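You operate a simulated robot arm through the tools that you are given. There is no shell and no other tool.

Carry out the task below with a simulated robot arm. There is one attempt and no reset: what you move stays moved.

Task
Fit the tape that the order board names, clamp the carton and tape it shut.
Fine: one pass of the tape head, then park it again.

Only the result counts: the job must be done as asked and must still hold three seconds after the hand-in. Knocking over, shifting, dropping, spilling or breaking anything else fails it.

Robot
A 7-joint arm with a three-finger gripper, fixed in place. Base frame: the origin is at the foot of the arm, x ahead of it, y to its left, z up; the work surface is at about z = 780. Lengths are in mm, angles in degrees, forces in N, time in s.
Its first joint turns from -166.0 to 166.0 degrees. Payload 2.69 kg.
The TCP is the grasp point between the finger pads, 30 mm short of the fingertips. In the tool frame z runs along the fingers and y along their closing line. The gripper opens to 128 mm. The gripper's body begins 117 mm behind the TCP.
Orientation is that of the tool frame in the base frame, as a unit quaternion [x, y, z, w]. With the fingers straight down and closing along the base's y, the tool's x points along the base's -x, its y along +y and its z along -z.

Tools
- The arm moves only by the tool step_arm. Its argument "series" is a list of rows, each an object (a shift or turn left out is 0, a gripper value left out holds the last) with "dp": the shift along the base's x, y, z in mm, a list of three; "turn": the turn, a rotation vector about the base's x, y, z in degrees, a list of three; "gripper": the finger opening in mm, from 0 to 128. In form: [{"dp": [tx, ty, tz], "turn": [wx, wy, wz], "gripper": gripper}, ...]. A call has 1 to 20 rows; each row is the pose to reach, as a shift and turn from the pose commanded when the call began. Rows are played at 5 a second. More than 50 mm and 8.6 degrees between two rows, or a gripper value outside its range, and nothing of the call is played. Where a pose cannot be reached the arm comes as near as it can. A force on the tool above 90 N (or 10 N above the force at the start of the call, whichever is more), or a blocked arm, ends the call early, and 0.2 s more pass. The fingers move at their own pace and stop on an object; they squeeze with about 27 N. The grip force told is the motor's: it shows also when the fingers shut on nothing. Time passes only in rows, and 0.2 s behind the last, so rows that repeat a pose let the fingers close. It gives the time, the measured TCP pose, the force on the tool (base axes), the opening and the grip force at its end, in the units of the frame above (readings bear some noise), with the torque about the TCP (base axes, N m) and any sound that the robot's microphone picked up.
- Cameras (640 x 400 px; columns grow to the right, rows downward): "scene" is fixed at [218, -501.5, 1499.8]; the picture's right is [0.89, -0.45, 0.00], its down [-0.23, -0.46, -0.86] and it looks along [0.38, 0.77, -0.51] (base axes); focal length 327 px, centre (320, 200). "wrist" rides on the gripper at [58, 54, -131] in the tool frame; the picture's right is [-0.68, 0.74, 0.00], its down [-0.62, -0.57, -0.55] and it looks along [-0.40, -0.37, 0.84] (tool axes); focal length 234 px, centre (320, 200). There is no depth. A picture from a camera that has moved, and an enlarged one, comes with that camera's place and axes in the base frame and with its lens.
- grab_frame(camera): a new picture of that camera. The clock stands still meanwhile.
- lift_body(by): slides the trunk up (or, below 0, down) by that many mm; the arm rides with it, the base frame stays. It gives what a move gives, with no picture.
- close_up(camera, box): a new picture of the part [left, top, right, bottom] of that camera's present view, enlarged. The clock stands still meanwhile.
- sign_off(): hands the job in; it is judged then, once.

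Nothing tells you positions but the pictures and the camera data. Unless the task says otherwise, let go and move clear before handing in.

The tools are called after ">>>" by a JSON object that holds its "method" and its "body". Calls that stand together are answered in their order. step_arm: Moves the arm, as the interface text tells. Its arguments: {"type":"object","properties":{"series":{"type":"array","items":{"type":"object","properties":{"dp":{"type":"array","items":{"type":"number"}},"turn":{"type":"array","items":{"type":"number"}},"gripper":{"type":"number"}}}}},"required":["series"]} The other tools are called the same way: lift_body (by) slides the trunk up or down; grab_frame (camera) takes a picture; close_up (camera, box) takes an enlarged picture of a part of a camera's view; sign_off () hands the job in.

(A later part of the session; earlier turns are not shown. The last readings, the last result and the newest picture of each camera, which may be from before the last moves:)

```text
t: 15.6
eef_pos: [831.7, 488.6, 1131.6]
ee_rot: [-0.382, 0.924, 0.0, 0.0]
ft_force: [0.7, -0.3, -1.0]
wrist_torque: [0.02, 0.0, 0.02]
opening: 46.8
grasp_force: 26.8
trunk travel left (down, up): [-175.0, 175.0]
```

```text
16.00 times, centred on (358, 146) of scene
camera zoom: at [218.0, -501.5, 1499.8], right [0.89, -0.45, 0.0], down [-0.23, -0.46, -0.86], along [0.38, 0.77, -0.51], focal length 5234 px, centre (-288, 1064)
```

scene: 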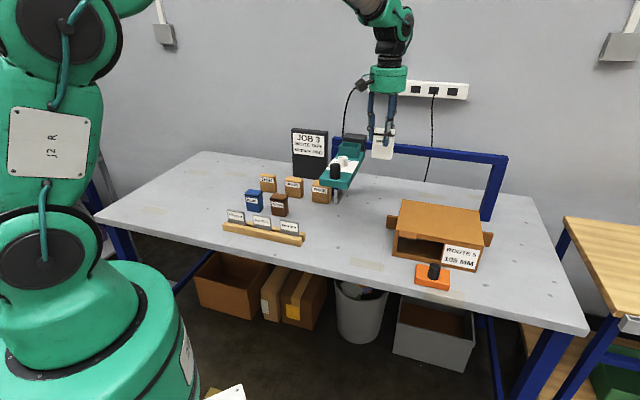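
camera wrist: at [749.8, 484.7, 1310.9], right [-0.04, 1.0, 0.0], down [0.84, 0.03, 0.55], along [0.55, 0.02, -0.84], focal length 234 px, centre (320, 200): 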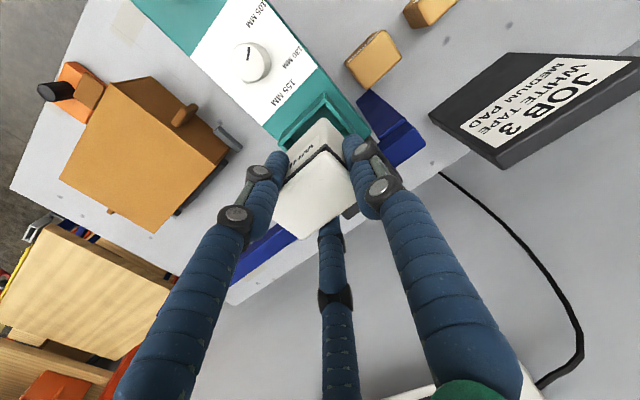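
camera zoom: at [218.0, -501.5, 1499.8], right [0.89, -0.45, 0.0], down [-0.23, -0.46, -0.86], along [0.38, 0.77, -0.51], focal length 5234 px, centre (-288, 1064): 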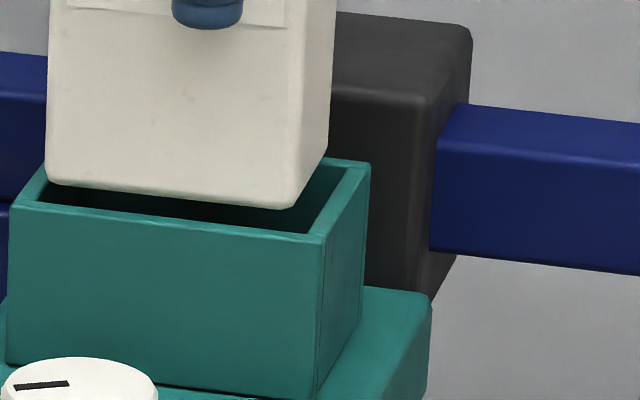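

Alignment is now good sideways, and about 1 mm more toward the back is needed. I'll shift that and lower 8 mm into the mouth of the well while watching the force.

>>> {"method": "step_arm", "body": {"series": [{"dp": [1.1, 0.4, 0]}, {"dp": [1.1, 0.4, -2]}, {"dp": [1.1, 0.4, -4]}, {"dp": [1.1, 0.4, -6]}, {"dp": [1.1, 0.4, -8]}, {"dp": [1.1, 0.4, -8]}]}}

>>> {"method": "close_up", "body": {"camera": "wrist", "box": [295, 90, 355, 140]}}

>>> {"method": "close_up", "body": {"camera": "scene", "box": [338, 134, 374, 158]}}

```text
t: 17.0
eef_pos: [831.4, 488.3, 1123.9]
ee_rot: [-0.382, 0.924, 0.0, 0.0]
ft_force: [-1.2, -0.2, -1.3]
wrist_torque: [0.05, 0.01, 0.02]
opening: 47.2
grasp_force: 26.3
trunk travel left (down, up): [-175.0, 175.0]
```

```text
8.00 times, centred on (325, 115) of wrist
camera zoom: at [753.0, 485.8, 1257.6], right [-0.04, 1.0, 0.0], down [0.84, 0.04, 0.55], along [0.55, 0.02, -0.84], focal length 1873 px, centre (280, 880)
```

zoom: 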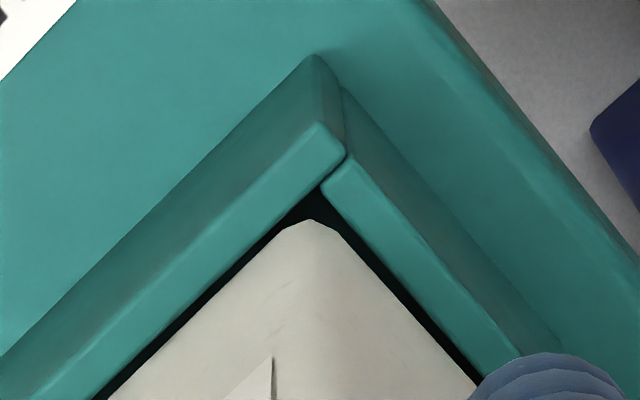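

```text
16.00 times, centred on (356, 146) of scene
camera zoom: at [218.0, -501.5, 1499.8], right [0.89, -0.45, 0.0], down [-0.23, -0.46, -0.86], along [0.38, 0.77, -0.51], focal length 5234 px, centre (-256, 1064)
```

zoom: 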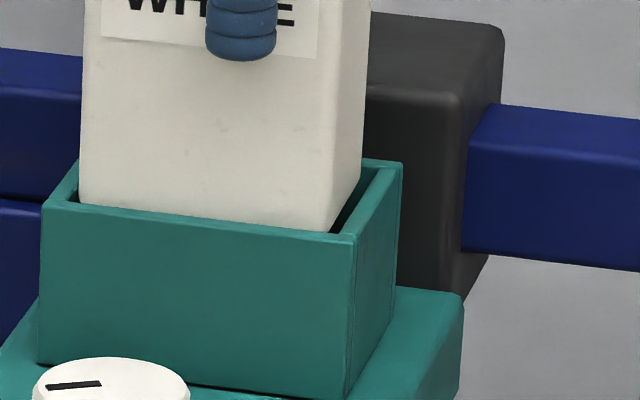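

No contact force and the cartridge has entered the well with gaps on all sides. I'll keep lowering gently.

>>> {"method": "step_arm", "body": {"series": [{"dp": [-0.2, 0.2, -3]}, {"dp": [-0.2, 0.2, -6]}, {"dp": [-0.2, 0.2, -9]}, {"dp": [-0.2, 0.2, -12]}, {"dp": [-0.2, 0.2, -15]}, {"dp": [-0.2, 0.2, -18]}, {"dp": [-0.2, 0.2, -18]}]}}

>>> {"method": "close_up", "body": {"camera": "wrist", "box": [280, 80, 370, 150]}}

>>> {"method": "close_up", "body": {"camera": "scene", "box": [330, 120, 380, 160]}}

```text
t: 18.6
eef_pos: [831.8, 489.6, 1106.8]
ee_rot: [-0.383, 0.924, 0.0, 0.0]
ft_force: [-0.1, 0.5, -1.3]
wrist_torque: [-0.02, 0.05, 0.01]
opening: 46.8
grasp_force: 27.0
trunk travel left (down, up): [-175.0, 175.0]
```

```text
5.71 times, centred on (325, 115) of wrist
camera zoom: at [752.7, 486.7, 1239.3], right [-0.04, 1.0, 0.0], down [0.84, 0.04, 0.55], along [0.55, 0.02, -0.84], focal length 1338 px, centre (291, 686)
```

zoom: 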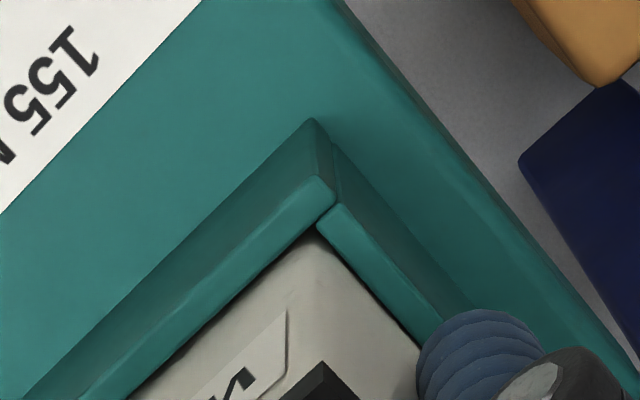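

```text
10.00 times, centred on (355, 140) of scene
camera zoom: at [218.0, -501.5, 1499.8], right [0.89, -0.45, 0.0], down [-0.23, -0.46, -0.86], along [0.38, 0.77, -0.51], focal length 3272 px, centre (-30, 800)
```

zoom: 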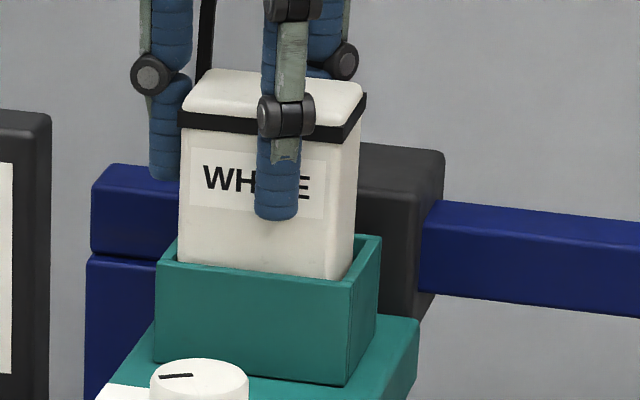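

Going in freely. I'll lower 12 mm more and then creep to the bottom.

>>> {"method": "step_arm", "body": {"series": [{"dp": [0, 0, -3]}, {"dp": [0, 0, -6]}, {"dp": [0, 0, -9]}, {"dp": [0, 0, -12]}, {"dp": [0, 0, -12]}]}}

>>> {"method": "step_arm", "body": {"series": [{"dp": [0, 0, -1]}, {"dp": [0, 0, -2]}, {"dp": [0, 0, -2]}]}}

>>> {"method": "close_up", "body": {"camera": "scene", "box": [330, 120, 380, 160]}}

```text
t: 19.8
eef_pos: [832.4, 490.1, 1094.6]
ee_rot: [-0.383, 0.924, 0.0, 0.0]
ft_force: [0.6, 0.3, -1.6]
wrist_torque: [-0.02, -0.01, 0.03]
opening: 46.9
grasp_force: 26.0
trunk travel left (down, up): [-175.0, 175.0]
```

```text
t: 20.6
eef_pos: [832.4, 490.6, 1092.8]
ee_rot: [-0.383, 0.924, 0.0, 0.0]
ft_force: [0.4, -0.6, -1.3]
wrist_torque: [0.01, 0.01, 0.01]
opening: 46.9
grasp_force: 27.4
trunk travel left (down, up): [-175.0, 175.0]
```

```text
10.00 times, centred on (355, 140) of scene
camera zoom: at [218.0, -501.5, 1499.8], right [0.89, -0.45, 0.0], down [-0.23, -0.46, -0.86], along [0.38, 0.77, -0.51], focal length 3272 px, centre (-30, 800)
```

zoom: 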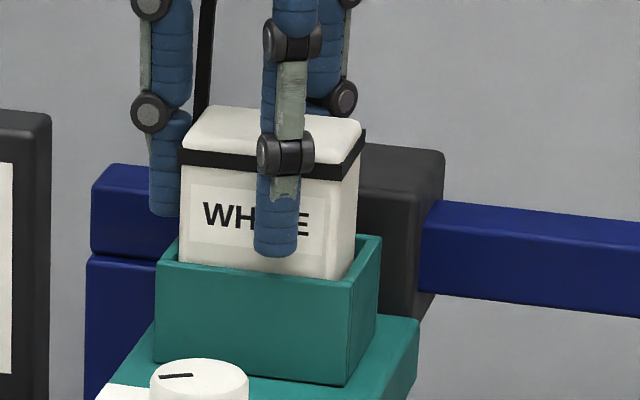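

>>> {"method": "step_arm", "body": {"series": [{"dp": [0, 0, -1]}, {"dp": [0, 0, -2]}, {"dp": [0, 0, -2]}]}}

>>> {"method": "step_arm", "body": {"series": [{"dp": [0, 0, -1]}, {"dp": [0, 0, -2]}, {"dp": [0, 0, -2]}]}}

>>> {"method": "close_up", "body": {"camera": "scene", "box": [330, 120, 380, 160]}}

>>> {"method": "close_up", "body": {"camera": "wrist", "box": [260, 60, 400, 260]}}

```text
t: 21.4
eef_pos: [832.9, 490.1, 1090.8]
ee_rot: [-0.382, 0.924, 0.0, -0.001]
ft_force: [0.2, 0.4, -0.9]
wrist_torque: [-0.02, 0.03, -0.02]
opening: 47.0
grasp_force: 26.9
trunk travel left (down, up): [-175.0, 175.0]
```

```text
t: 22.2
eef_pos: [831.8, 489.0, 1088.5]
ee_rot: [-0.383, 0.924, 0.001, 0.0]
ft_force: [1.0, 0.7, 2.6]
wrist_torque: [-0.01, 0.0, -0.02]
opening: 47.1
grasp_force: 27.1
trunk travel left (down, up): [-175.0, 175.0]
```

```text
10.00 times, centred on (355, 140) of scene
camera zoom: at [218.0, -501.5, 1499.8], right [0.89, -0.45, 0.0], down [-0.23, -0.46, -0.86], along [0.38, 0.77, -0.51], focal length 3272 px, centre (-30, 800)
```

zoom: 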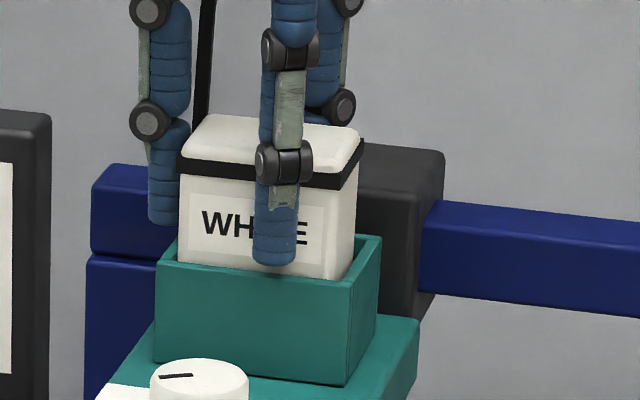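

```text
2.00 times, centred on (330, 160) of wrist
camera zoom: at [752.6, 486.4, 1221.9], right [-0.04, 1.0, 0.0], down [0.83, 0.04, 0.55], along [0.55, 0.02, -0.84], focal length 468 px, centre (300, 280)
```

zoom: 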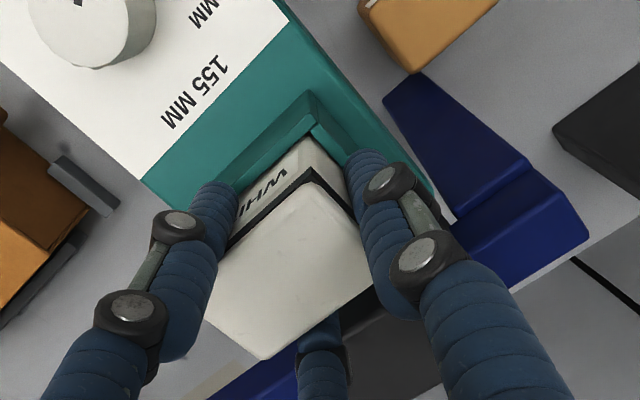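

Upward force has just appeared (+2.6 N), so the cartridge is reaching the bottom. I'll press 1 mm more to confirm.

>>> {"method": "step_arm", "body": {"series": [{"dp": [0, 0, -0.5]}, {"dp": [0, 0, -1]}, {"dp": [0, 0, -1]}]}}

```text
t: 23.0
eef_pos: [831.5, 488.2, 1088.4]
ee_rot: [-0.383, 0.924, 0.001, 0.0]
ft_force: [-1.7, 0.6, 10.7]
wrist_torque: [-0.06, 0.06, 0.02]
opening: 46.8
grasp_force: 26.9
trunk travel left (down, up): [-175.0, 175.0]
```

Bottomed out at about 10 N. I'll relax the press, open a little and lift straight off.

>>> {"method": "step_arm", "body": {"series": [{"dp": [0, 0, 1]}, {"dp": [0, 0, 1], "gripper": 62}, {"dp": [0, 0, 1], "gripper": 70}, {"dp": [0, 0, 1], "gripper": 74}, {"dp": [0, 0, 1], "gripper": 74}]}}

>>> {"method": "close_up", "body": {"camera": "scene", "box": [330, 110, 380, 160]}}

>>> {"method": "close_up", "body": {"camera": "wrist", "box": [260, 60, 400, 260]}}

```text
t: 24.2
eef_pos: [832.0, 489.1, 1089.5]
ee_rot: [-0.383, 0.924, 0.0, 0.0]
ft_force: [-0.7, -1.5, -0.3]
wrist_torque: [0.0, 0.04, -0.01]
opening: 73.9
grasp_force: 0.0
trunk travel left (down, up): [-175.0, 175.0]
```

```text
8.00 times, centred on (355, 135) of scene
camera zoom: at [218.0, -501.5, 1499.8], right [0.89, -0.45, 0.0], down [-0.23, -0.46, -0.86], along [0.38, 0.77, -0.51], focal length 2617 px, centre (40, 720)
```

zoom: 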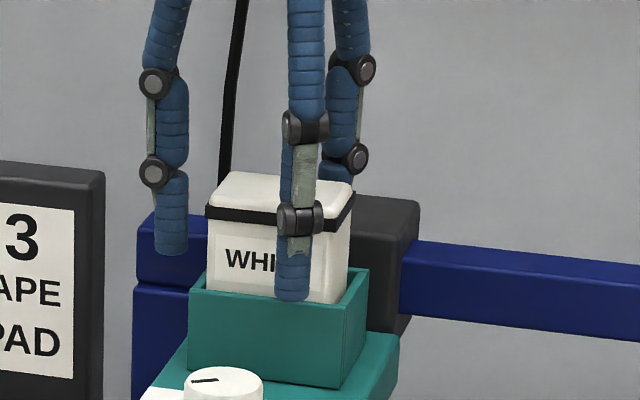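

```text
2.00 times, centred on (330, 160) of wrist
camera zoom: at [752.7, 486.4, 1221.2], right [-0.04, 1.0, 0.0], down [0.84, 0.04, 0.55], along [0.55, 0.02, -0.84], focal length 468 px, centre (300, 280)
```

zoom: 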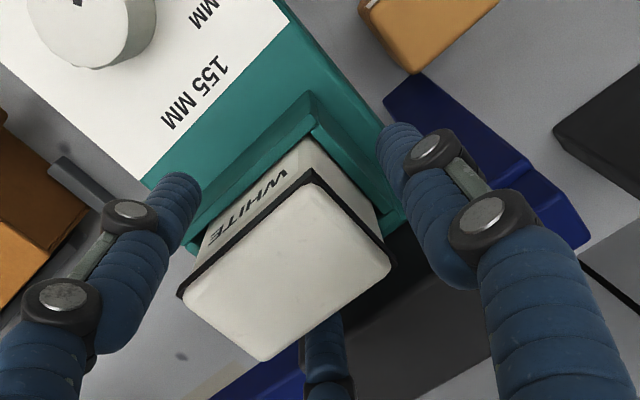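

The white tape sits in the well, released. I'll lift straight up and go over to the clamp by the carton.

>>> {"method": "step_arm", "body": {"series": [{"dp": [0, 0, 8]}, {"dp": [0, 0, 20]}, {"dp": [0, 0, 45]}, {"dp": [0, 0, 75]}, {"dp": [0, 0, 105]}, {"dp": [0, 0, 105]}]}}

>>> {"method": "close_up", "body": {"camera": "scene", "box": [320, 100, 400, 180]}}

>>> {"method": "step_arm", "body": {"series": [{"dp": [0, -45, 0]}, {"dp": [0, -90, 0]}, {"dp": [0, -135, 0]}, {"dp": [0, -180, 0]}, {"dp": [0, -225, 0]}, {"dp": [0, -270, -20]}, {"dp": [0, -315, -40]}, {"dp": [0, -360, -60]}, {"dp": [0, -405, -80]}, {"dp": [0, -450, -100]}, {"dp": [0, -485, -120]}, {"dp": [0, -485, -120]}]}}

>>> {"method": "grab_frame", "body": {"camera": "wrist"}}

>>> {"method": "grab_frame", "body": {"camera": "scene"}}

```text
t: 25.6
eef_pos: [831.7, 488.7, 1192.8]
ee_rot: [-0.383, 0.924, 0.0, 0.0]
ft_force: [0.0, -0.8, 0.2]
wrist_torque: [0.0, 0.02, 0.01]
opening: 74.0
grasp_force: 0.1
trunk travel left (down, up): [-175.0, 175.0]
```

```text
5.00 times, centred on (360, 140) of scene
camera zoom: at [218.0, -501.5, 1499.8], right [0.89, -0.45, 0.0], down [-0.23, -0.46, -0.86], along [0.38, 0.77, -0.51], focal length 1636 px, centre (120, 500)
```

zoom: 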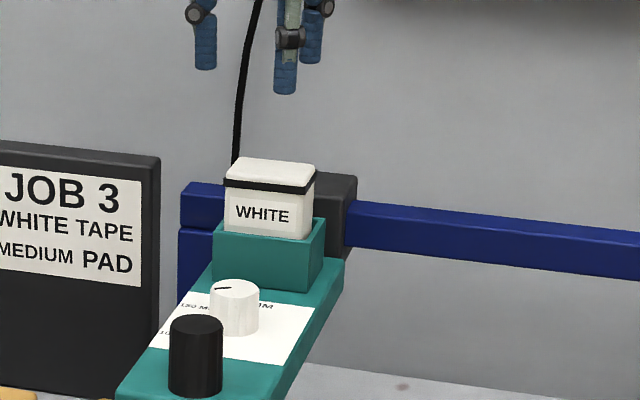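

```text
t: 28.2
eef_pos: [832.8, 3.5, 1073.8]
ee_rot: [-0.383, 0.924, 0.0, 0.0]
ft_force: [0.0, -0.6, -0.4]
wrist_torque: [0.08, 0.01, -0.01]
opening: 74.1
grasp_force: 0.0
trunk travel left (down, up): [-175.0, 175.0]
```

```text
taken
camera wrist: at [752.7, 0.3, 1206.1], right [-0.04, 1.0, 0.0], down [0.84, 0.03, 0.55], along [0.55, 0.02, -0.84], focal length 234 px, centre (320, 200)
```

wrist: 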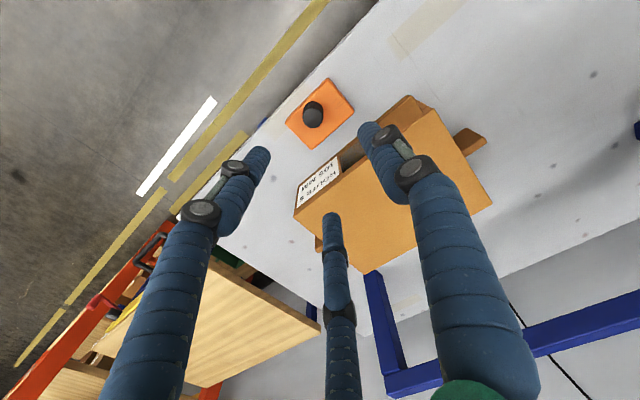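

```text
taken
```

scene: 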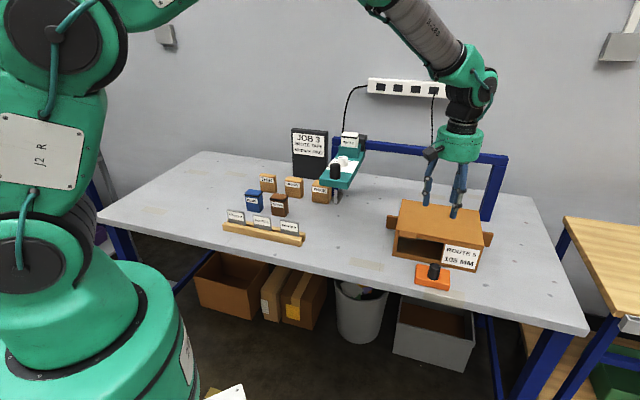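

>>> {"method": "close_up", "body": {"camera": "wrist", "box": [270, 60, 450, 200]}}

>>> {"method": "close_up", "body": {"camera": "wrist", "box": [275, 70, 365, 150]}}

>>> {"method": "close_up", "body": {"camera": "scene", "box": [380, 190, 500, 296]}}

```text
2.86 times, centred on (360, 130) of wrist
camera zoom: at [752.7, 0.3, 1206.1], right [-0.04, 1.0, 0.0], down [0.84, 0.03, 0.55], along [0.55, 0.02, -0.84], focal length 669 px, centre (206, 400)
```

zoom: 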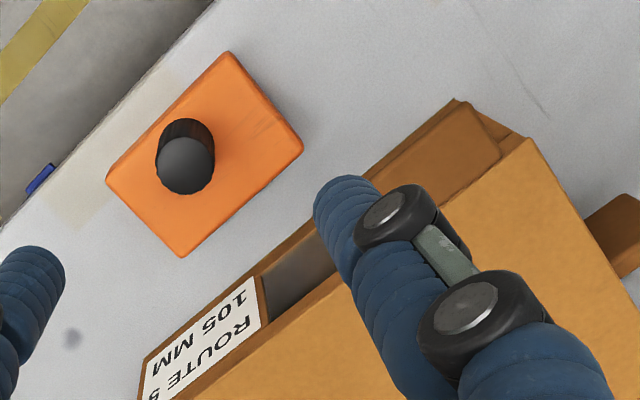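

```text
5.00 times, centred on (320, 110) of wrist
camera zoom: at [752.7, 0.3, 1206.1], right [-0.04, 1.0, 0.0], down [0.84, 0.03, 0.55], along [0.55, 0.02, -0.84], focal length 1171 px, centre (320, 650)
```

zoom: 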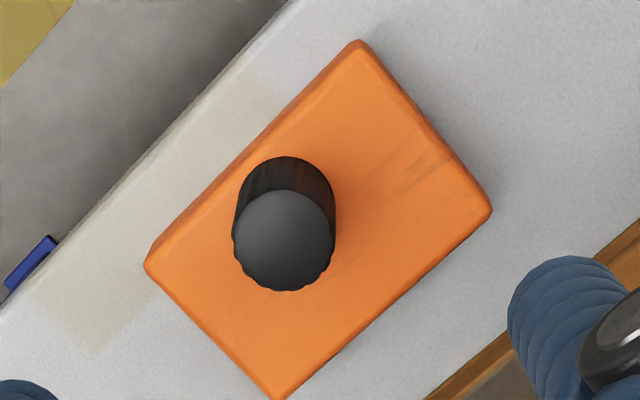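

```text
3.77 times, centred on (440, 243) of scene
camera zoom: at [218.0, -501.5, 1499.8], right [0.89, -0.45, 0.0], down [-0.23, -0.46, -0.86], along [0.38, 0.77, -0.51], focal length 1234 px, centre (-133, 38)
```

zoom: 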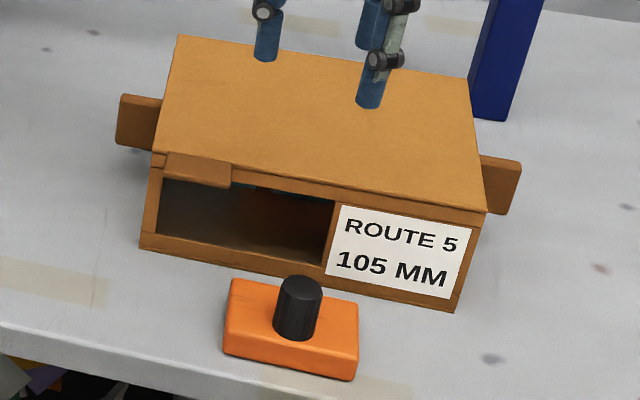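

The clamp block is about 45 mm in front of the carton, with its knob near (840, -7) and top at about z = 848. I'll turn the hand -60° so that no finger points at the carton's open tab, centre over the knob and check.

>>> {"method": "step_arm", "body": {"series": [{"dp": [1, -1.3, -10], "turn": [0, 0, -7.5]}, {"dp": [2, -2.6, -20], "turn": [0, 0, -15]}, {"dp": [3, -4, -30], "turn": [0, 0, -22.5]}, {"dp": [4, -5.3, -40], "turn": [0, 0, -30]}, {"dp": [5, -6.6, -50], "turn": [0, 0, -37.5]}, {"dp": [6, -8, -60], "turn": [0, 0, -45]}, {"dp": [7, -9.3, -70], "turn": [0, 0, -52.5]}, {"dp": [8.4, -10.7, -80], "turn": [0, 0, -60]}, {"dp": [8.4, -10.7, -80], "turn": [0, 0, -60]}]}}

>>> {"method": "grab_frame", "body": {"camera": "wrist"}}

>>> {"method": "close_up", "body": {"camera": "scene", "box": [370, 170, 510, 296]}}

```text
t: 30.2
eef_pos: [840.9, -6.0, 993.0]
ee_rot: [0.131, 0.991, 0.0, -0.001]
ft_force: [0.2, -0.5, -0.3]
wrist_torque: [0.03, 0.02, 0.0]
opening: 73.8
grasp_force: 0.0
trunk travel left (down, up): [-175.0, 175.0]
```

```text
taken
camera wrist: at [798.0, 61.1, 1126.4], right [0.85, 0.53, 0.0], down [0.45, -0.71, 0.55], along [0.29, -0.46, -0.84], focal length 234 px, centre (320, 200)
```

wrist: 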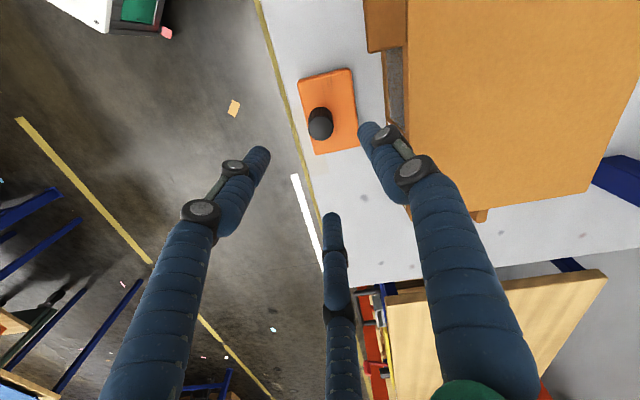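

```text
3.17 times, centred on (440, 233) of scene
camera zoom: at [218.0, -501.5, 1499.8], right [0.89, -0.45, 0.0], down [-0.23, -0.46, -0.86], along [0.38, 0.77, -0.51], focal length 1039 px, centre (-61, 95)
```

zoom: 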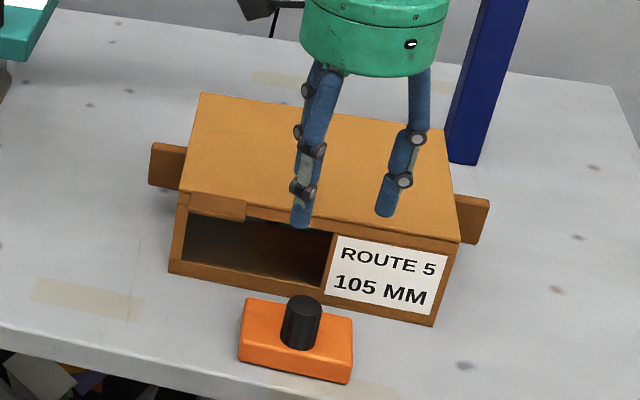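

>>> {"method": "close_up", "body": {"camera": "wrist", "box": [290, 60, 370, 160]}}

```text
4.00 times, centred on (330, 110) of wrist
camera zoom: at [798.0, 61.1, 1126.4], right [0.85, 0.53, 0.0], down [0.45, -0.71, 0.55], along [0.29, -0.46, -0.84], focal length 937 px, centre (280, 560)
```

zoom: 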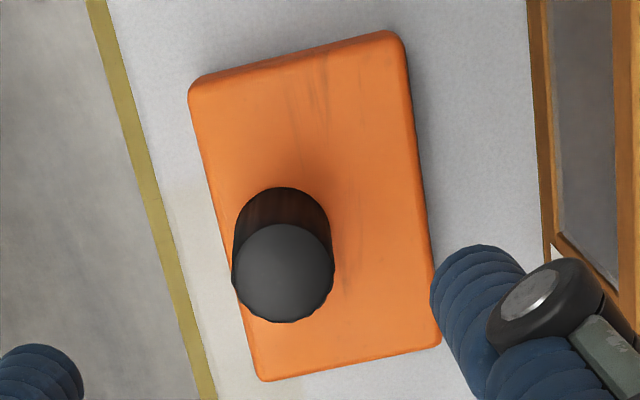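

Two views agree: the knob top is at (842, -8, 840). I'll centre on it, descend to grip its upper part and close.

>>> {"method": "step_arm", "body": {"series": [{"dp": [2.3, -1.8, -30]}, {"dp": [2.3, -1.8, -70]}, {"dp": [2.3, -1.8, -105]}, {"dp": [2.3, -1.8, -130]}, {"dp": [2.3, -1.8, -149]}, {"dp": [2.3, -1.8, -149]}]}}

>>> {"method": "grab_frame", "body": {"camera": "wrist"}}

>>> {"method": "close_up", "body": {"camera": "scene", "box": [380, 200, 490, 300]}}

```text
t: 31.6
eef_pos: [841.8, -10.2, 844.3]
ee_rot: [0.13, 0.991, 0.001, 0.001]
ft_force: [0.6, -0.6, -0.2]
wrist_torque: [0.04, 0.0, 0.01]
opening: 74.0
grasp_force: 0.0
trunk travel left (down, up): [-175.0, 175.0]
```

```text
taken
camera wrist: at [799.2, 58.9, 977.0], right [0.84, 0.54, 0.0], down [0.45, -0.71, 0.55], along [0.29, -0.46, -0.84], focal length 234 px, centre (320, 200)
```

wrist: 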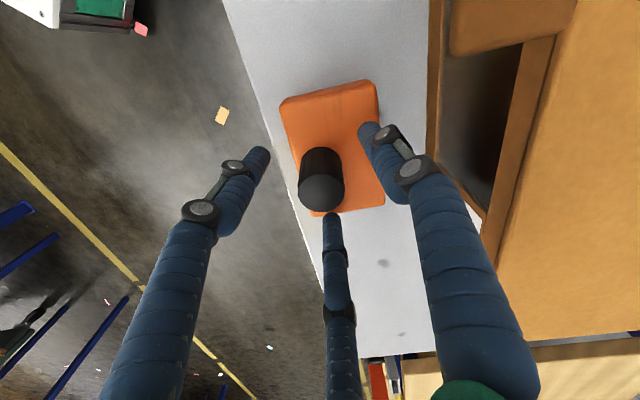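

```text
4.00 times, centred on (435, 250) of scene
camera zoom: at [218.0, -501.5, 1499.8], right [0.89, -0.45, 0.0], down [-0.23, -0.46, -0.86], along [0.38, 0.77, -0.51], focal length 1309 px, centre (-140, 0)
```

zoom: 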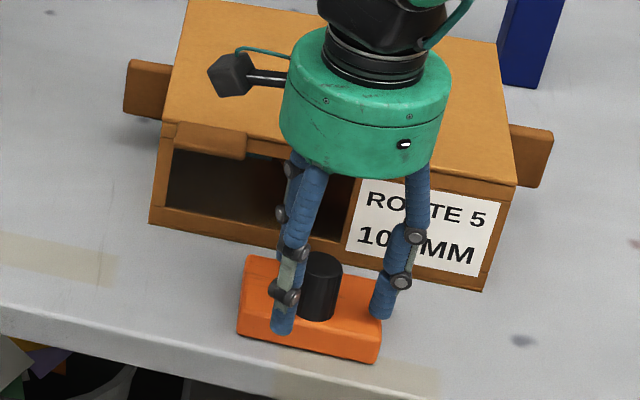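

The fingers surround the knob. I'll close on it.

>>> {"method": "step_arm", "body": {"series": [{"gripper": 20}, {"gripper": 20}, {"gripper": 20}, {"gripper": 20}]}}

>>> {"method": "close_up", "body": {"camera": "scene", "box": [380, 200, 490, 300]}}

>>> {"method": "grab_frame", "body": {"camera": "wrist"}}

```text
t: 32.6
eef_pos: [842.1, -6.5, 845.4]
ee_rot: [0.131, 0.991, 0.0, 0.0]
ft_force: [4.4, 18.7, -2.3]
wrist_torque: [0.81, -0.24, 0.16]
opening: 30.7
grasp_force: 44.7
trunk travel left (down, up): [-175.0, 175.0]
```

```text
4.00 times, centred on (435, 250) of scene
camera zoom: at [218.0, -501.5, 1499.8], right [0.89, -0.45, 0.0], down [-0.23, -0.46, -0.86], along [0.38, 0.77, -0.51], focal length 1309 px, centre (-140, 0)
```

zoom: 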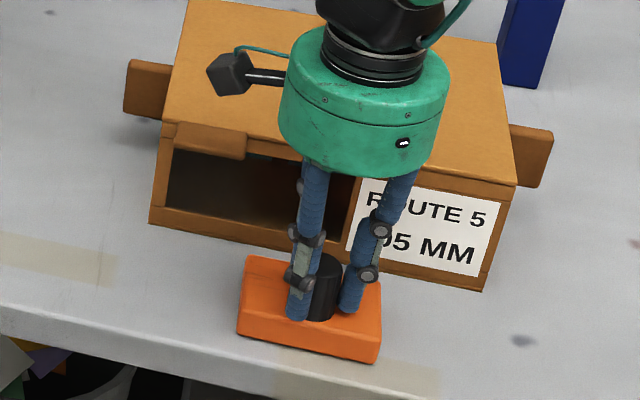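

```text
taken
camera wrist: at [799.2, 60.1, 977.3], right [0.84, 0.54, 0.0], down [0.45, -0.71, 0.55], along [0.29, -0.46, -0.84], focal length 234 px, centre (320, 200)
```

wrist: 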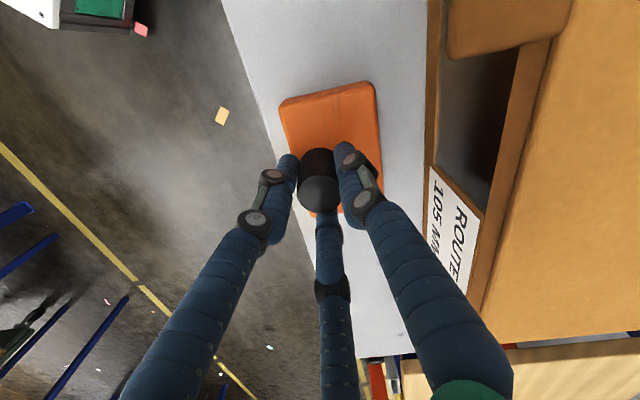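

Gripped at 30.7 mm, with about 19 N sideways because the knob sits a little off-centre. I'll ease that and slide the clamp toward the carton along the bench's depth direction, slowly.

>>> {"method": "step_arm", "body": {"series": [{"dp": [0.5, 2, 0]}, {"dp": [0.5, 2, 0]}, {"dp": [2.6, 4.1, 0]}, {"dp": [4.7, 6.2, 0]}, {"dp": [7.5, 9, 0]}, {"dp": [7.5, 9, 0]}]}}

>>> {"method": "close_up", "body": {"camera": "scene", "box": [380, 200, 490, 300]}}

```text
t: 34.0
eef_pos: [849.5, 0.1, 844.3]
ee_rot: [0.131, 0.991, 0.001, 0.0]
ft_force: [1.4, -4.9, -4.1]
wrist_torque: [-0.18, -0.1, 0.14]
opening: 31.0
grasp_force: 45.1
trunk travel left (down, up): [-175.0, 175.0]
```

```text
4.00 times, centred on (435, 250) of scene
camera zoom: at [218.0, -501.5, 1499.8], right [0.89, -0.45, 0.0], down [-0.23, -0.46, -0.86], along [0.38, 0.77, -0.51], focal length 1309 px, centre (-140, 0)
```

zoom: 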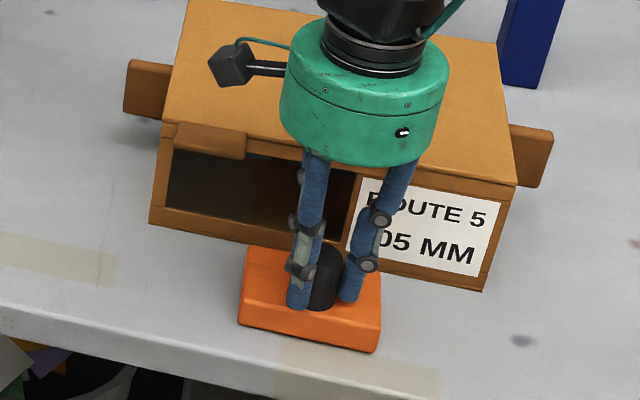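

The clamp slides with the hand at low force. I'll continue toward the carton, then creep the last part.

>>> {"method": "step_arm", "body": {"series": [{"dp": [3.5, 3.5, 0]}, {"dp": [7, 7, 0]}, {"dp": [10.5, 10.5, 0]}, {"dp": [14, 14, 0]}, {"dp": [17.5, 17.5, 0]}, {"dp": [17.5, 17.5, 0]}]}}

>>> {"method": "close_up", "body": {"camera": "scene", "box": [380, 200, 490, 300]}}

>>> {"method": "grab_frame", "body": {"camera": "wrist"}}

```text
t: 35.4
eef_pos: [869.5, 18.7, 845.3]
ee_rot: [0.131, 0.991, 0.0, 0.0]
ft_force: [0.9, 2.1, -2.0]
wrist_torque: [0.18, 0.2, 0.11]
opening: 31.1
grasp_force: 44.2
trunk travel left (down, up): [-175.0, 175.0]
```

```text
4.00 times, centred on (435, 250) of scene
camera zoom: at [218.0, -501.5, 1499.8], right [0.89, -0.45, 0.0], down [-0.23, -0.46, -0.86], along [0.38, 0.77, -0.51], focal length 1309 px, centre (-140, 0)
```

zoom: 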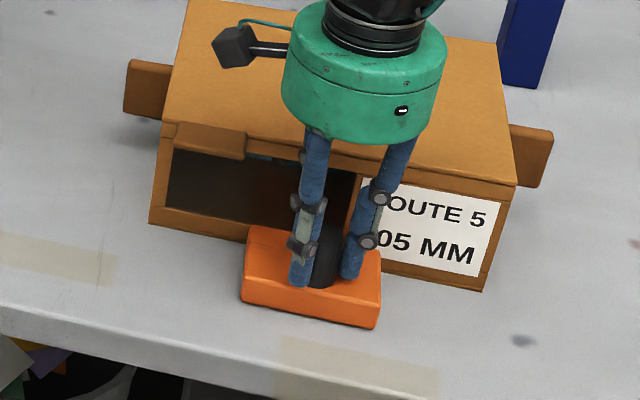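

```text
taken
camera wrist: at [825.3, 86.2, 977.4], right [0.84, 0.54, 0.0], down [0.45, -0.71, 0.55], along [0.29, -0.46, -0.84], focal length 234 px, centre (320, 200)
```

wrist: 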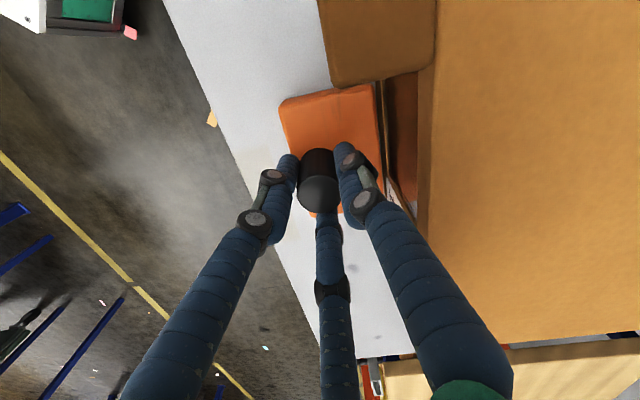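

Only a few millimetres remain to the carton. I'll creep forward and watch the force.

>>> {"method": "step_arm", "body": {"series": [{"dp": [1.4, 1.4, 0]}, {"dp": [2.8, 2.8, 0]}, {"dp": [4.2, 4.2, 0]}, {"dp": [4.2, 4.2, 0]}]}}

>>> {"method": "close_up", "body": {"camera": "scene", "box": [380, 200, 490, 300]}}

>>> {"method": "close_up", "body": {"camera": "wrist", "box": [270, 50, 450, 220]}}

```text
t: 36.4
eef_pos: [869.7, 21.5, 844.4]
ee_rot: [0.131, 0.991, 0.001, -0.001]
ft_force: [-15.2, -14.4, 2.0]
wrist_torque: [-0.75, 0.62, 0.09]
opening: 31.1
grasp_force: 45.2
trunk travel left (down, up): [-175.0, 175.0]
```

```text
4.00 times, centred on (435, 250) of scene
camera zoom: at [218.0, -501.5, 1499.8], right [0.89, -0.45, 0.0], down [-0.23, -0.46, -0.86], along [0.38, 0.77, -0.51], focal length 1309 px, centre (-140, 0)
```

zoom: 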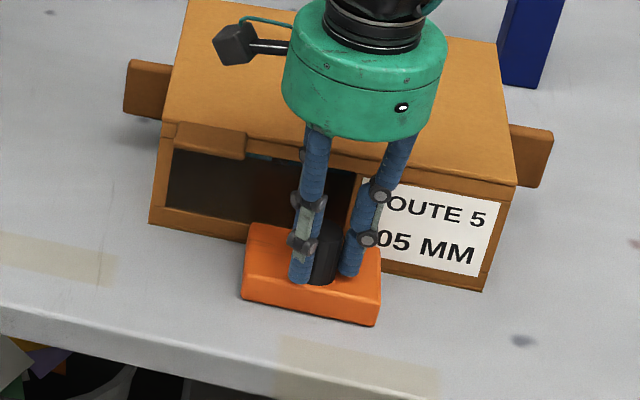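

```text
2.35 times, centred on (360, 135) of wrist
camera zoom: at [828.0, 88.6, 977.4], right [0.84, 0.54, 0.0], down [0.45, -0.71, 0.55], along [0.29, -0.46, -0.84], focal length 551 px, centre (226, 353)
```

zoom: 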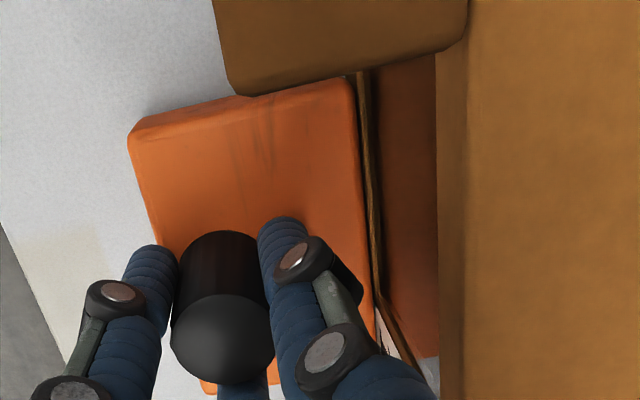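

Contact: about 21 N against the push, with the block at the carton's foot. I'll press a little more to see whether it seats firmly.

>>> {"method": "step_arm", "body": {"series": [{"dp": [0.7, 0.7, 0]}, {"dp": [1.4, 1.4, 0]}, {"dp": [2.1, 2.1, 0]}, {"dp": [2.1, 2.1, 0]}]}}

>>> {"method": "close_up", "body": {"camera": "wrist", "box": [270, 50, 450, 220]}}

>>> {"method": "close_up", "body": {"camera": "scene", "box": [380, 200, 490, 300]}}

```text
t: 37.4
eef_pos: [869.9, 20.5, 843.8]
ee_rot: [0.131, 0.991, 0.0, -0.002]
ft_force: [-44.3, -48.3, 6.7]
wrist_torque: [-1.75, 1.48, 0.18]
opening: 31.2
grasp_force: 45.2
trunk travel left (down, up): [-175.0, 175.0]
```

```text
2.35 times, centred on (360, 135) of wrist
camera zoom: at [828.4, 88.8, 977.5], right [0.84, 0.54, 0.0], down [0.45, -0.71, 0.55], along [0.29, -0.46, -0.84], focal length 551 px, centre (226, 353)
```

zoom: 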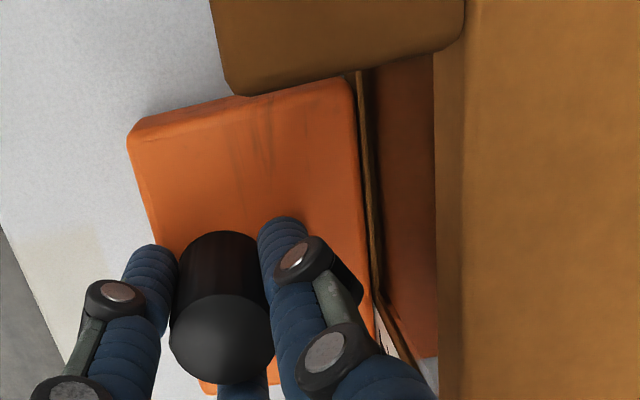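

```text
4.00 times, centred on (435, 250) of scene
camera zoom: at [218.0, -501.5, 1499.8], right [0.89, -0.45, 0.0], down [-0.23, -0.46, -0.86], along [0.38, 0.77, -0.51], focal length 1309 px, centre (-140, 0)
```

zoom: 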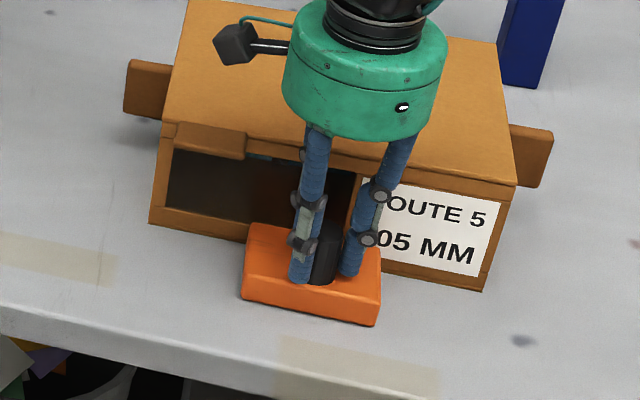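

The force rises without motion (65 N), so the carton is clamped hard against its stop. I'll ease off the push, leaving it in contact, and open the fingers.

>>> {"method": "step_arm", "body": {"series": [{"dp": [-1, -1, 0]}, {"dp": [-2, -2, 0]}, {"dp": [-2.9, -2.9, 0]}, {"dp": [-2.9, -2.9, 0], "gripper": 36}, {"dp": [-2.9, -2.9, 0], "gripper": 48}, {"dp": [-2.9, -2.9, 0], "gripper": 54}, {"dp": [-2.9, -2.9, 0], "gripper": 54}]}}

>>> {"method": "close_up", "body": {"camera": "wrist", "box": [270, 50, 450, 220]}}

>>> {"method": "close_up", "body": {"camera": "scene", "box": [380, 200, 490, 300]}}

```text
t: 39.0
eef_pos: [872.1, 22.0, 845.0]
ee_rot: [0.13, 0.992, 0.0, 0.0]
ft_force: [-0.1, -0.2, -0.8]
wrist_torque: [0.03, -0.02, -0.01]
opening: 54.0
grasp_force: 0.0
trunk travel left (down, up): [-175.0, 175.0]
```

```text
2.35 times, centred on (360, 135) of wrist
camera zoom: at [829.0, 88.8, 977.6], right [0.84, 0.54, 0.0], down [0.45, -0.71, 0.55], along [0.29, -0.46, -0.84], focal length 551 px, centre (226, 353)
```

zoom: 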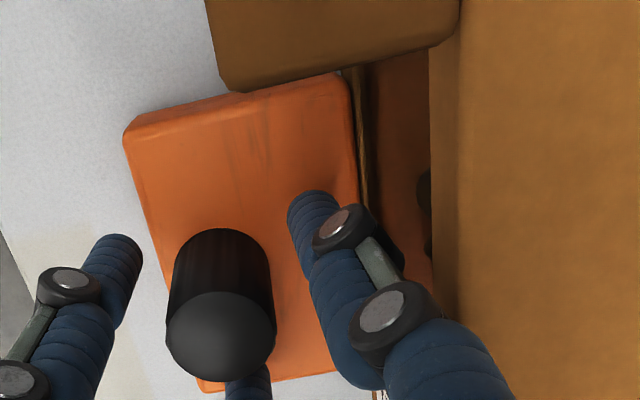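

```text
4.00 times, centred on (435, 250) of scene
camera zoom: at [218.0, -501.5, 1499.8], right [0.89, -0.45, 0.0], down [-0.23, -0.46, -0.86], along [0.38, 0.77, -0.51], focal length 1309 px, centre (-140, 0)
```

zoom: 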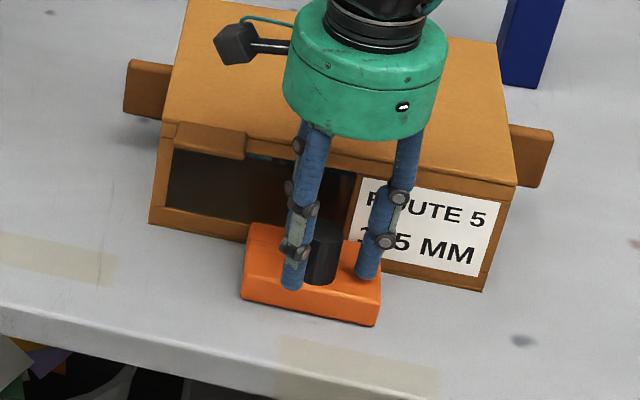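

Released, and the clamp stays against the carton. I'll lift straight up and inspect the clamp and the underside of the tape head.

>>> {"method": "step_arm", "body": {"series": [{"dp": [0, 0, 10]}, {"dp": [0, 0, 30]}, {"dp": [0, 0, 65]}, {"dp": [0, 0, 105]}, {"dp": [0, 0, 150]}, {"dp": [0, 0, 195]}, {"dp": [0, 0, 240]}, {"dp": [0, 0, 280]}, {"dp": [0, 0, 280]}]}}

>>> {"method": "grab_frame", "body": {"camera": "scene"}}

>>> {"method": "close_up", "body": {"camera": "scene", "box": [380, 190, 500, 296]}}

>>> {"method": "close_up", "body": {"camera": "scene", "box": [310, 150, 370, 210]}}

>>> {"method": "grab_frame", "body": {"camera": "wrist"}}

```text
t: 41.0
eef_pos: [870.9, 22.7, 1124.3]
ee_rot: [0.131, 0.991, 0.0, 0.0]
ft_force: [-1.1, -0.5, 0.5]
wrist_torque: [-0.03, -0.04, 0.0]
opening: 54.1
grasp_force: 0.0
trunk travel left (down, up): [-175.0, 175.0]
```

```text
taken
```

scene: 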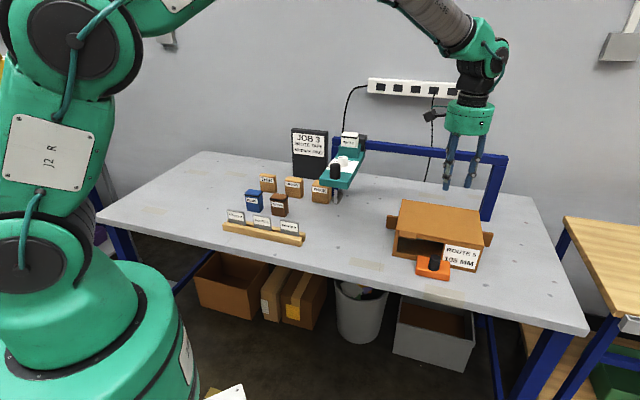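

```text
3.77 times, centred on (440, 243) of scene
camera zoom: at [218.0, -501.5, 1499.8], right [0.89, -0.45, 0.0], down [-0.23, -0.46, -0.86], along [0.38, 0.77, -0.51], focal length 1234 px, centre (-133, 38)
```

zoom: 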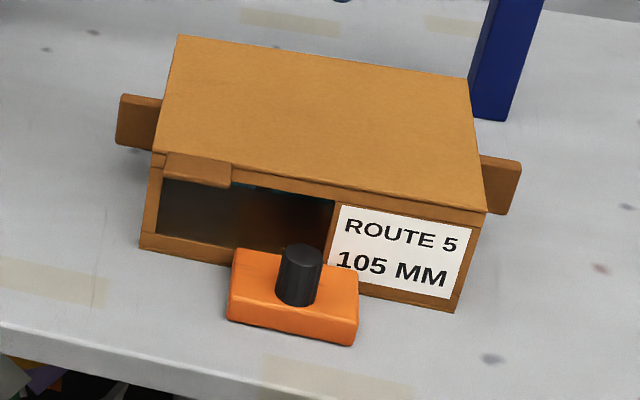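

```text
6.67 times, centred on (340, 180) of scene
camera zoom: at [218.0, -501.5, 1499.8], right [0.89, -0.45, 0.0], down [-0.23, -0.46, -0.86], along [0.38, 0.77, -0.51], focal length 2181 px, centre (187, 333)
```

zoom: 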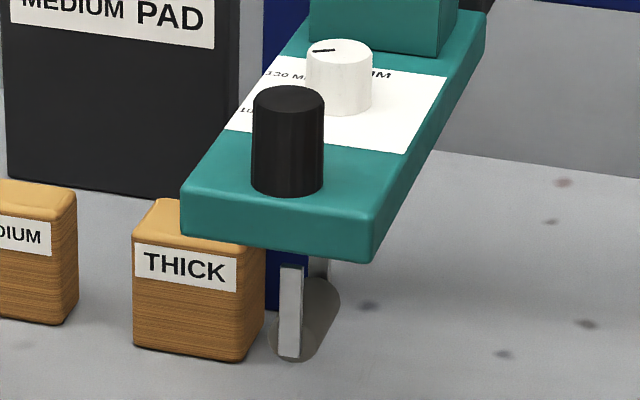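

```text
taken
camera wrist: at [827.3, 89.6, 1257.3], right [0.84, 0.54, 0.0], down [0.45, -0.71, 0.55], along [0.29, -0.46, -0.84], focal length 234 px, centre (320, 200)
```

wrist: 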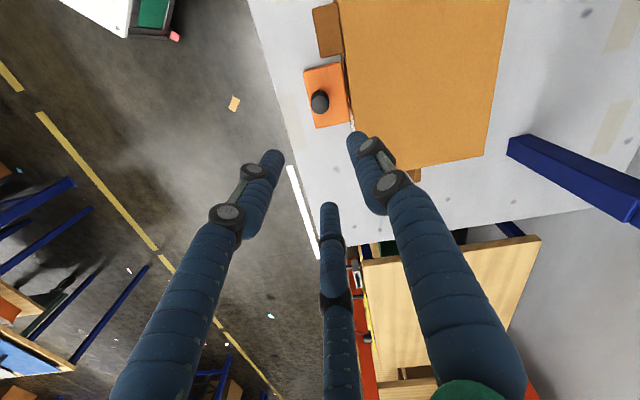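

The clamp holds and the carton hasn't moved. The head's black knob is near (696, 345) with its top at about z = 1057. The far end of the pass is close to the arm's reach limit, so I'll first test the reach in free air above it.

>>> {"method": "step_arm", "body": {"series": [{"dp": [35, -5, 10]}, {"dp": [70, -10, 20]}, {"dp": [105, -15, 30]}, {"dp": [140, -20, 30]}, {"dp": [172, -25, 30]}, {"dp": [172, -25, 30]}, {"dp": [172, -25, 30]}]}}

>>> {"method": "grab_frame", "body": {"camera": "scene"}}

>>> {"method": "grab_frame", "body": {"camera": "wrist"}}

```text
t: 42.6
eef_pos: [1042.7, -4.1, 1158.1]
ee_rot: [0.131, 0.991, 0.0, -0.001]
ft_force: [0.5, -0.2, 0.7]
wrist_torque: [0.01, -0.01, -0.01]
opening: 53.9
grasp_force: 0.1
trunk travel left (down, up): [-175.0, 175.0]
```

```text
taken
```

scene: 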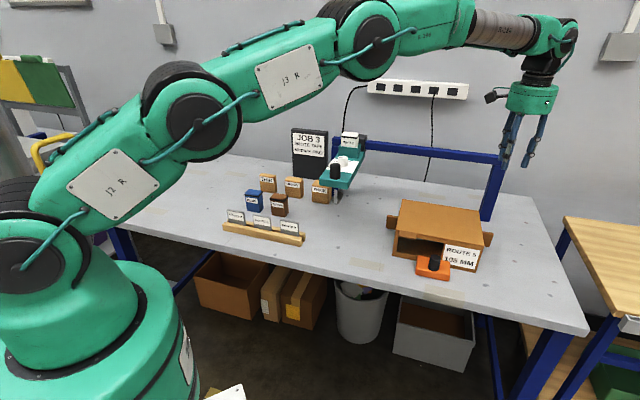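

```text
taken
camera wrist: at [999.9, 63.4, 1289.2], right [0.84, 0.54, 0.0], down [0.45, -0.71, 0.55], along [0.29, -0.46, -0.84], focal length 234 px, centre (320, 200)
```

wrist: 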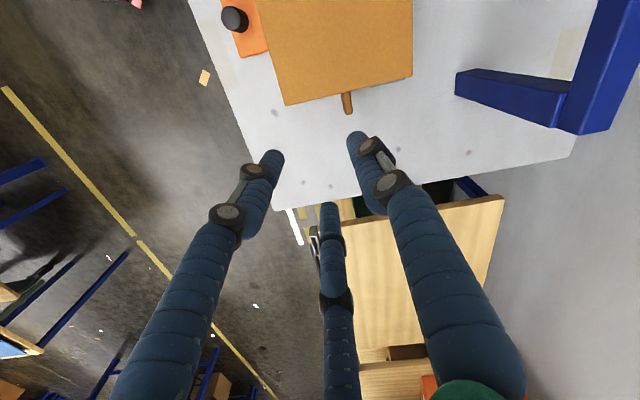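

The arm reaches there with the tool straight down. I'll test the working height and a bit farther along the rail.

>>> {"method": "step_arm", "body": {"series": [{"dp": [0, 0, -35]}, {"dp": [0, 0, -70]}, {"dp": [0, 0, -98]}, {"dp": [0, 0, -98]}, {"dp": [11, -11, -98]}, {"dp": [22, -22, -98]}, {"dp": [22, -22, -98]}, {"dp": [22, -22, -98]}]}}

```text
t: 44.4
eef_pos: [1064.3, -26.0, 1057.0]
ee_rot: [0.13, 0.991, 0.0, 0.001]
ft_force: [0.0, -0.6, 0.4]
wrist_torque: [0.0, 0.04, 0.02]
opening: 54.1
grasp_force: 0.1
trunk travel left (down, up): [-175.0, 175.0]
```

The whole path is reachable with the tool down. I'll rise and go back along the rail direction to above the head's knob.

>>> {"method": "step_arm", "body": {"series": [{"dp": [0, 0, 45]}, {"dp": [0, 0, 90]}, {"dp": [-33, 33, 93]}, {"dp": [-66, 66, 93]}, {"dp": [-99, 99, 93]}, {"dp": [-132, 132, 93]}, {"dp": [-165, 165, 93]}, {"dp": [-198, 198, 93]}, {"dp": [-231, 231, 93]}, {"dp": [-264, 264, 93]}, {"dp": [-297, 297, 93]}, {"dp": [-330, 330, 93]}, {"dp": [-362, 364, 93]}, {"dp": [-368, 371, 93]}, {"dp": [-368, 371, 93], "gripper": 80}]}}

>>> {"method": "grab_frame", "body": {"camera": "wrist"}}

>>> {"method": "close_up", "body": {"camera": "wrist", "box": [270, 80, 370, 200]}}

>>> {"method": "close_up", "body": {"camera": "scene", "box": [280, 80, 400, 200]}}

```text
t: 47.6
eef_pos: [697.4, 346.3, 1149.9]
ee_rot: [0.13, 0.991, 0.001, 0.0]
ft_force: [0.9, -0.3, -0.6]
wrist_torque: [0.0, -0.01, -0.02]
opening: 80.1
grasp_force: 0.1
trunk travel left (down, up): [-175.0, 175.0]
```

```text
taken
camera wrist: at [655.3, 414.0, 1282.3], right [0.84, 0.54, 0.0], down [0.45, -0.71, 0.55], along [0.29, -0.46, -0.84], focal length 234 px, centre (320, 200)
```

wrist: 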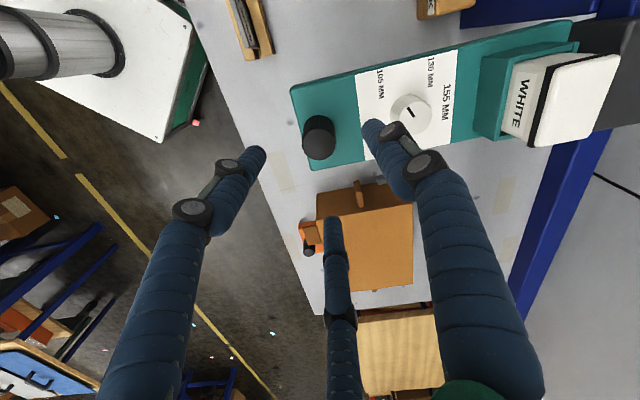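

```text
3.33 times, centred on (320, 140) of wrist
camera zoom: at [655.3, 414.0, 1282.3], right [0.84, 0.54, 0.0], down [0.45, -0.71, 0.55], along [0.29, -0.46, -0.84], focal length 781 px, centre (320, 400)
```

zoom: 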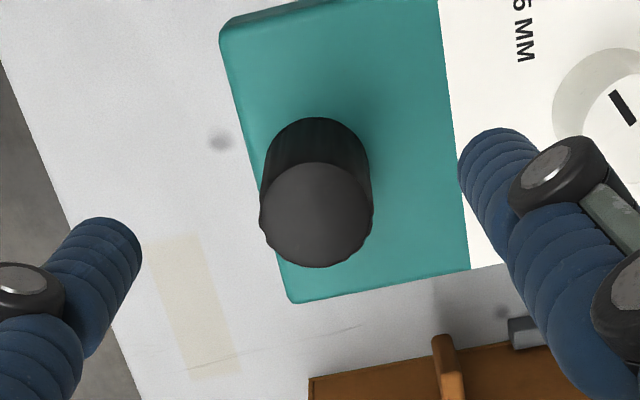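

```text
3.33 times, centred on (340, 140) of scene
camera zoom: at [218.0, -501.5, 1499.8], right [0.89, -0.45, 0.0], down [-0.23, -0.46, -0.86], along [0.38, 0.77, -0.51], focal length 1090 px, centre (253, 400)
```

zoom: 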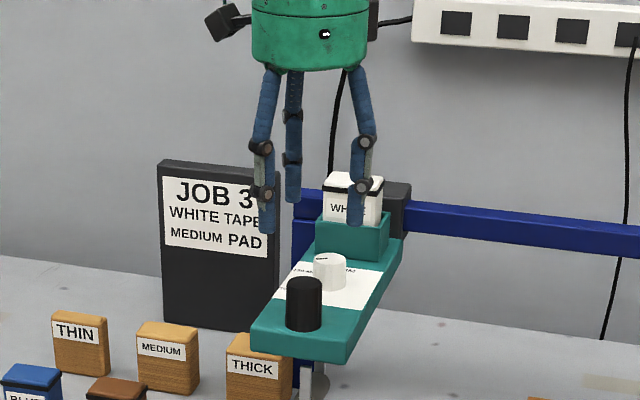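

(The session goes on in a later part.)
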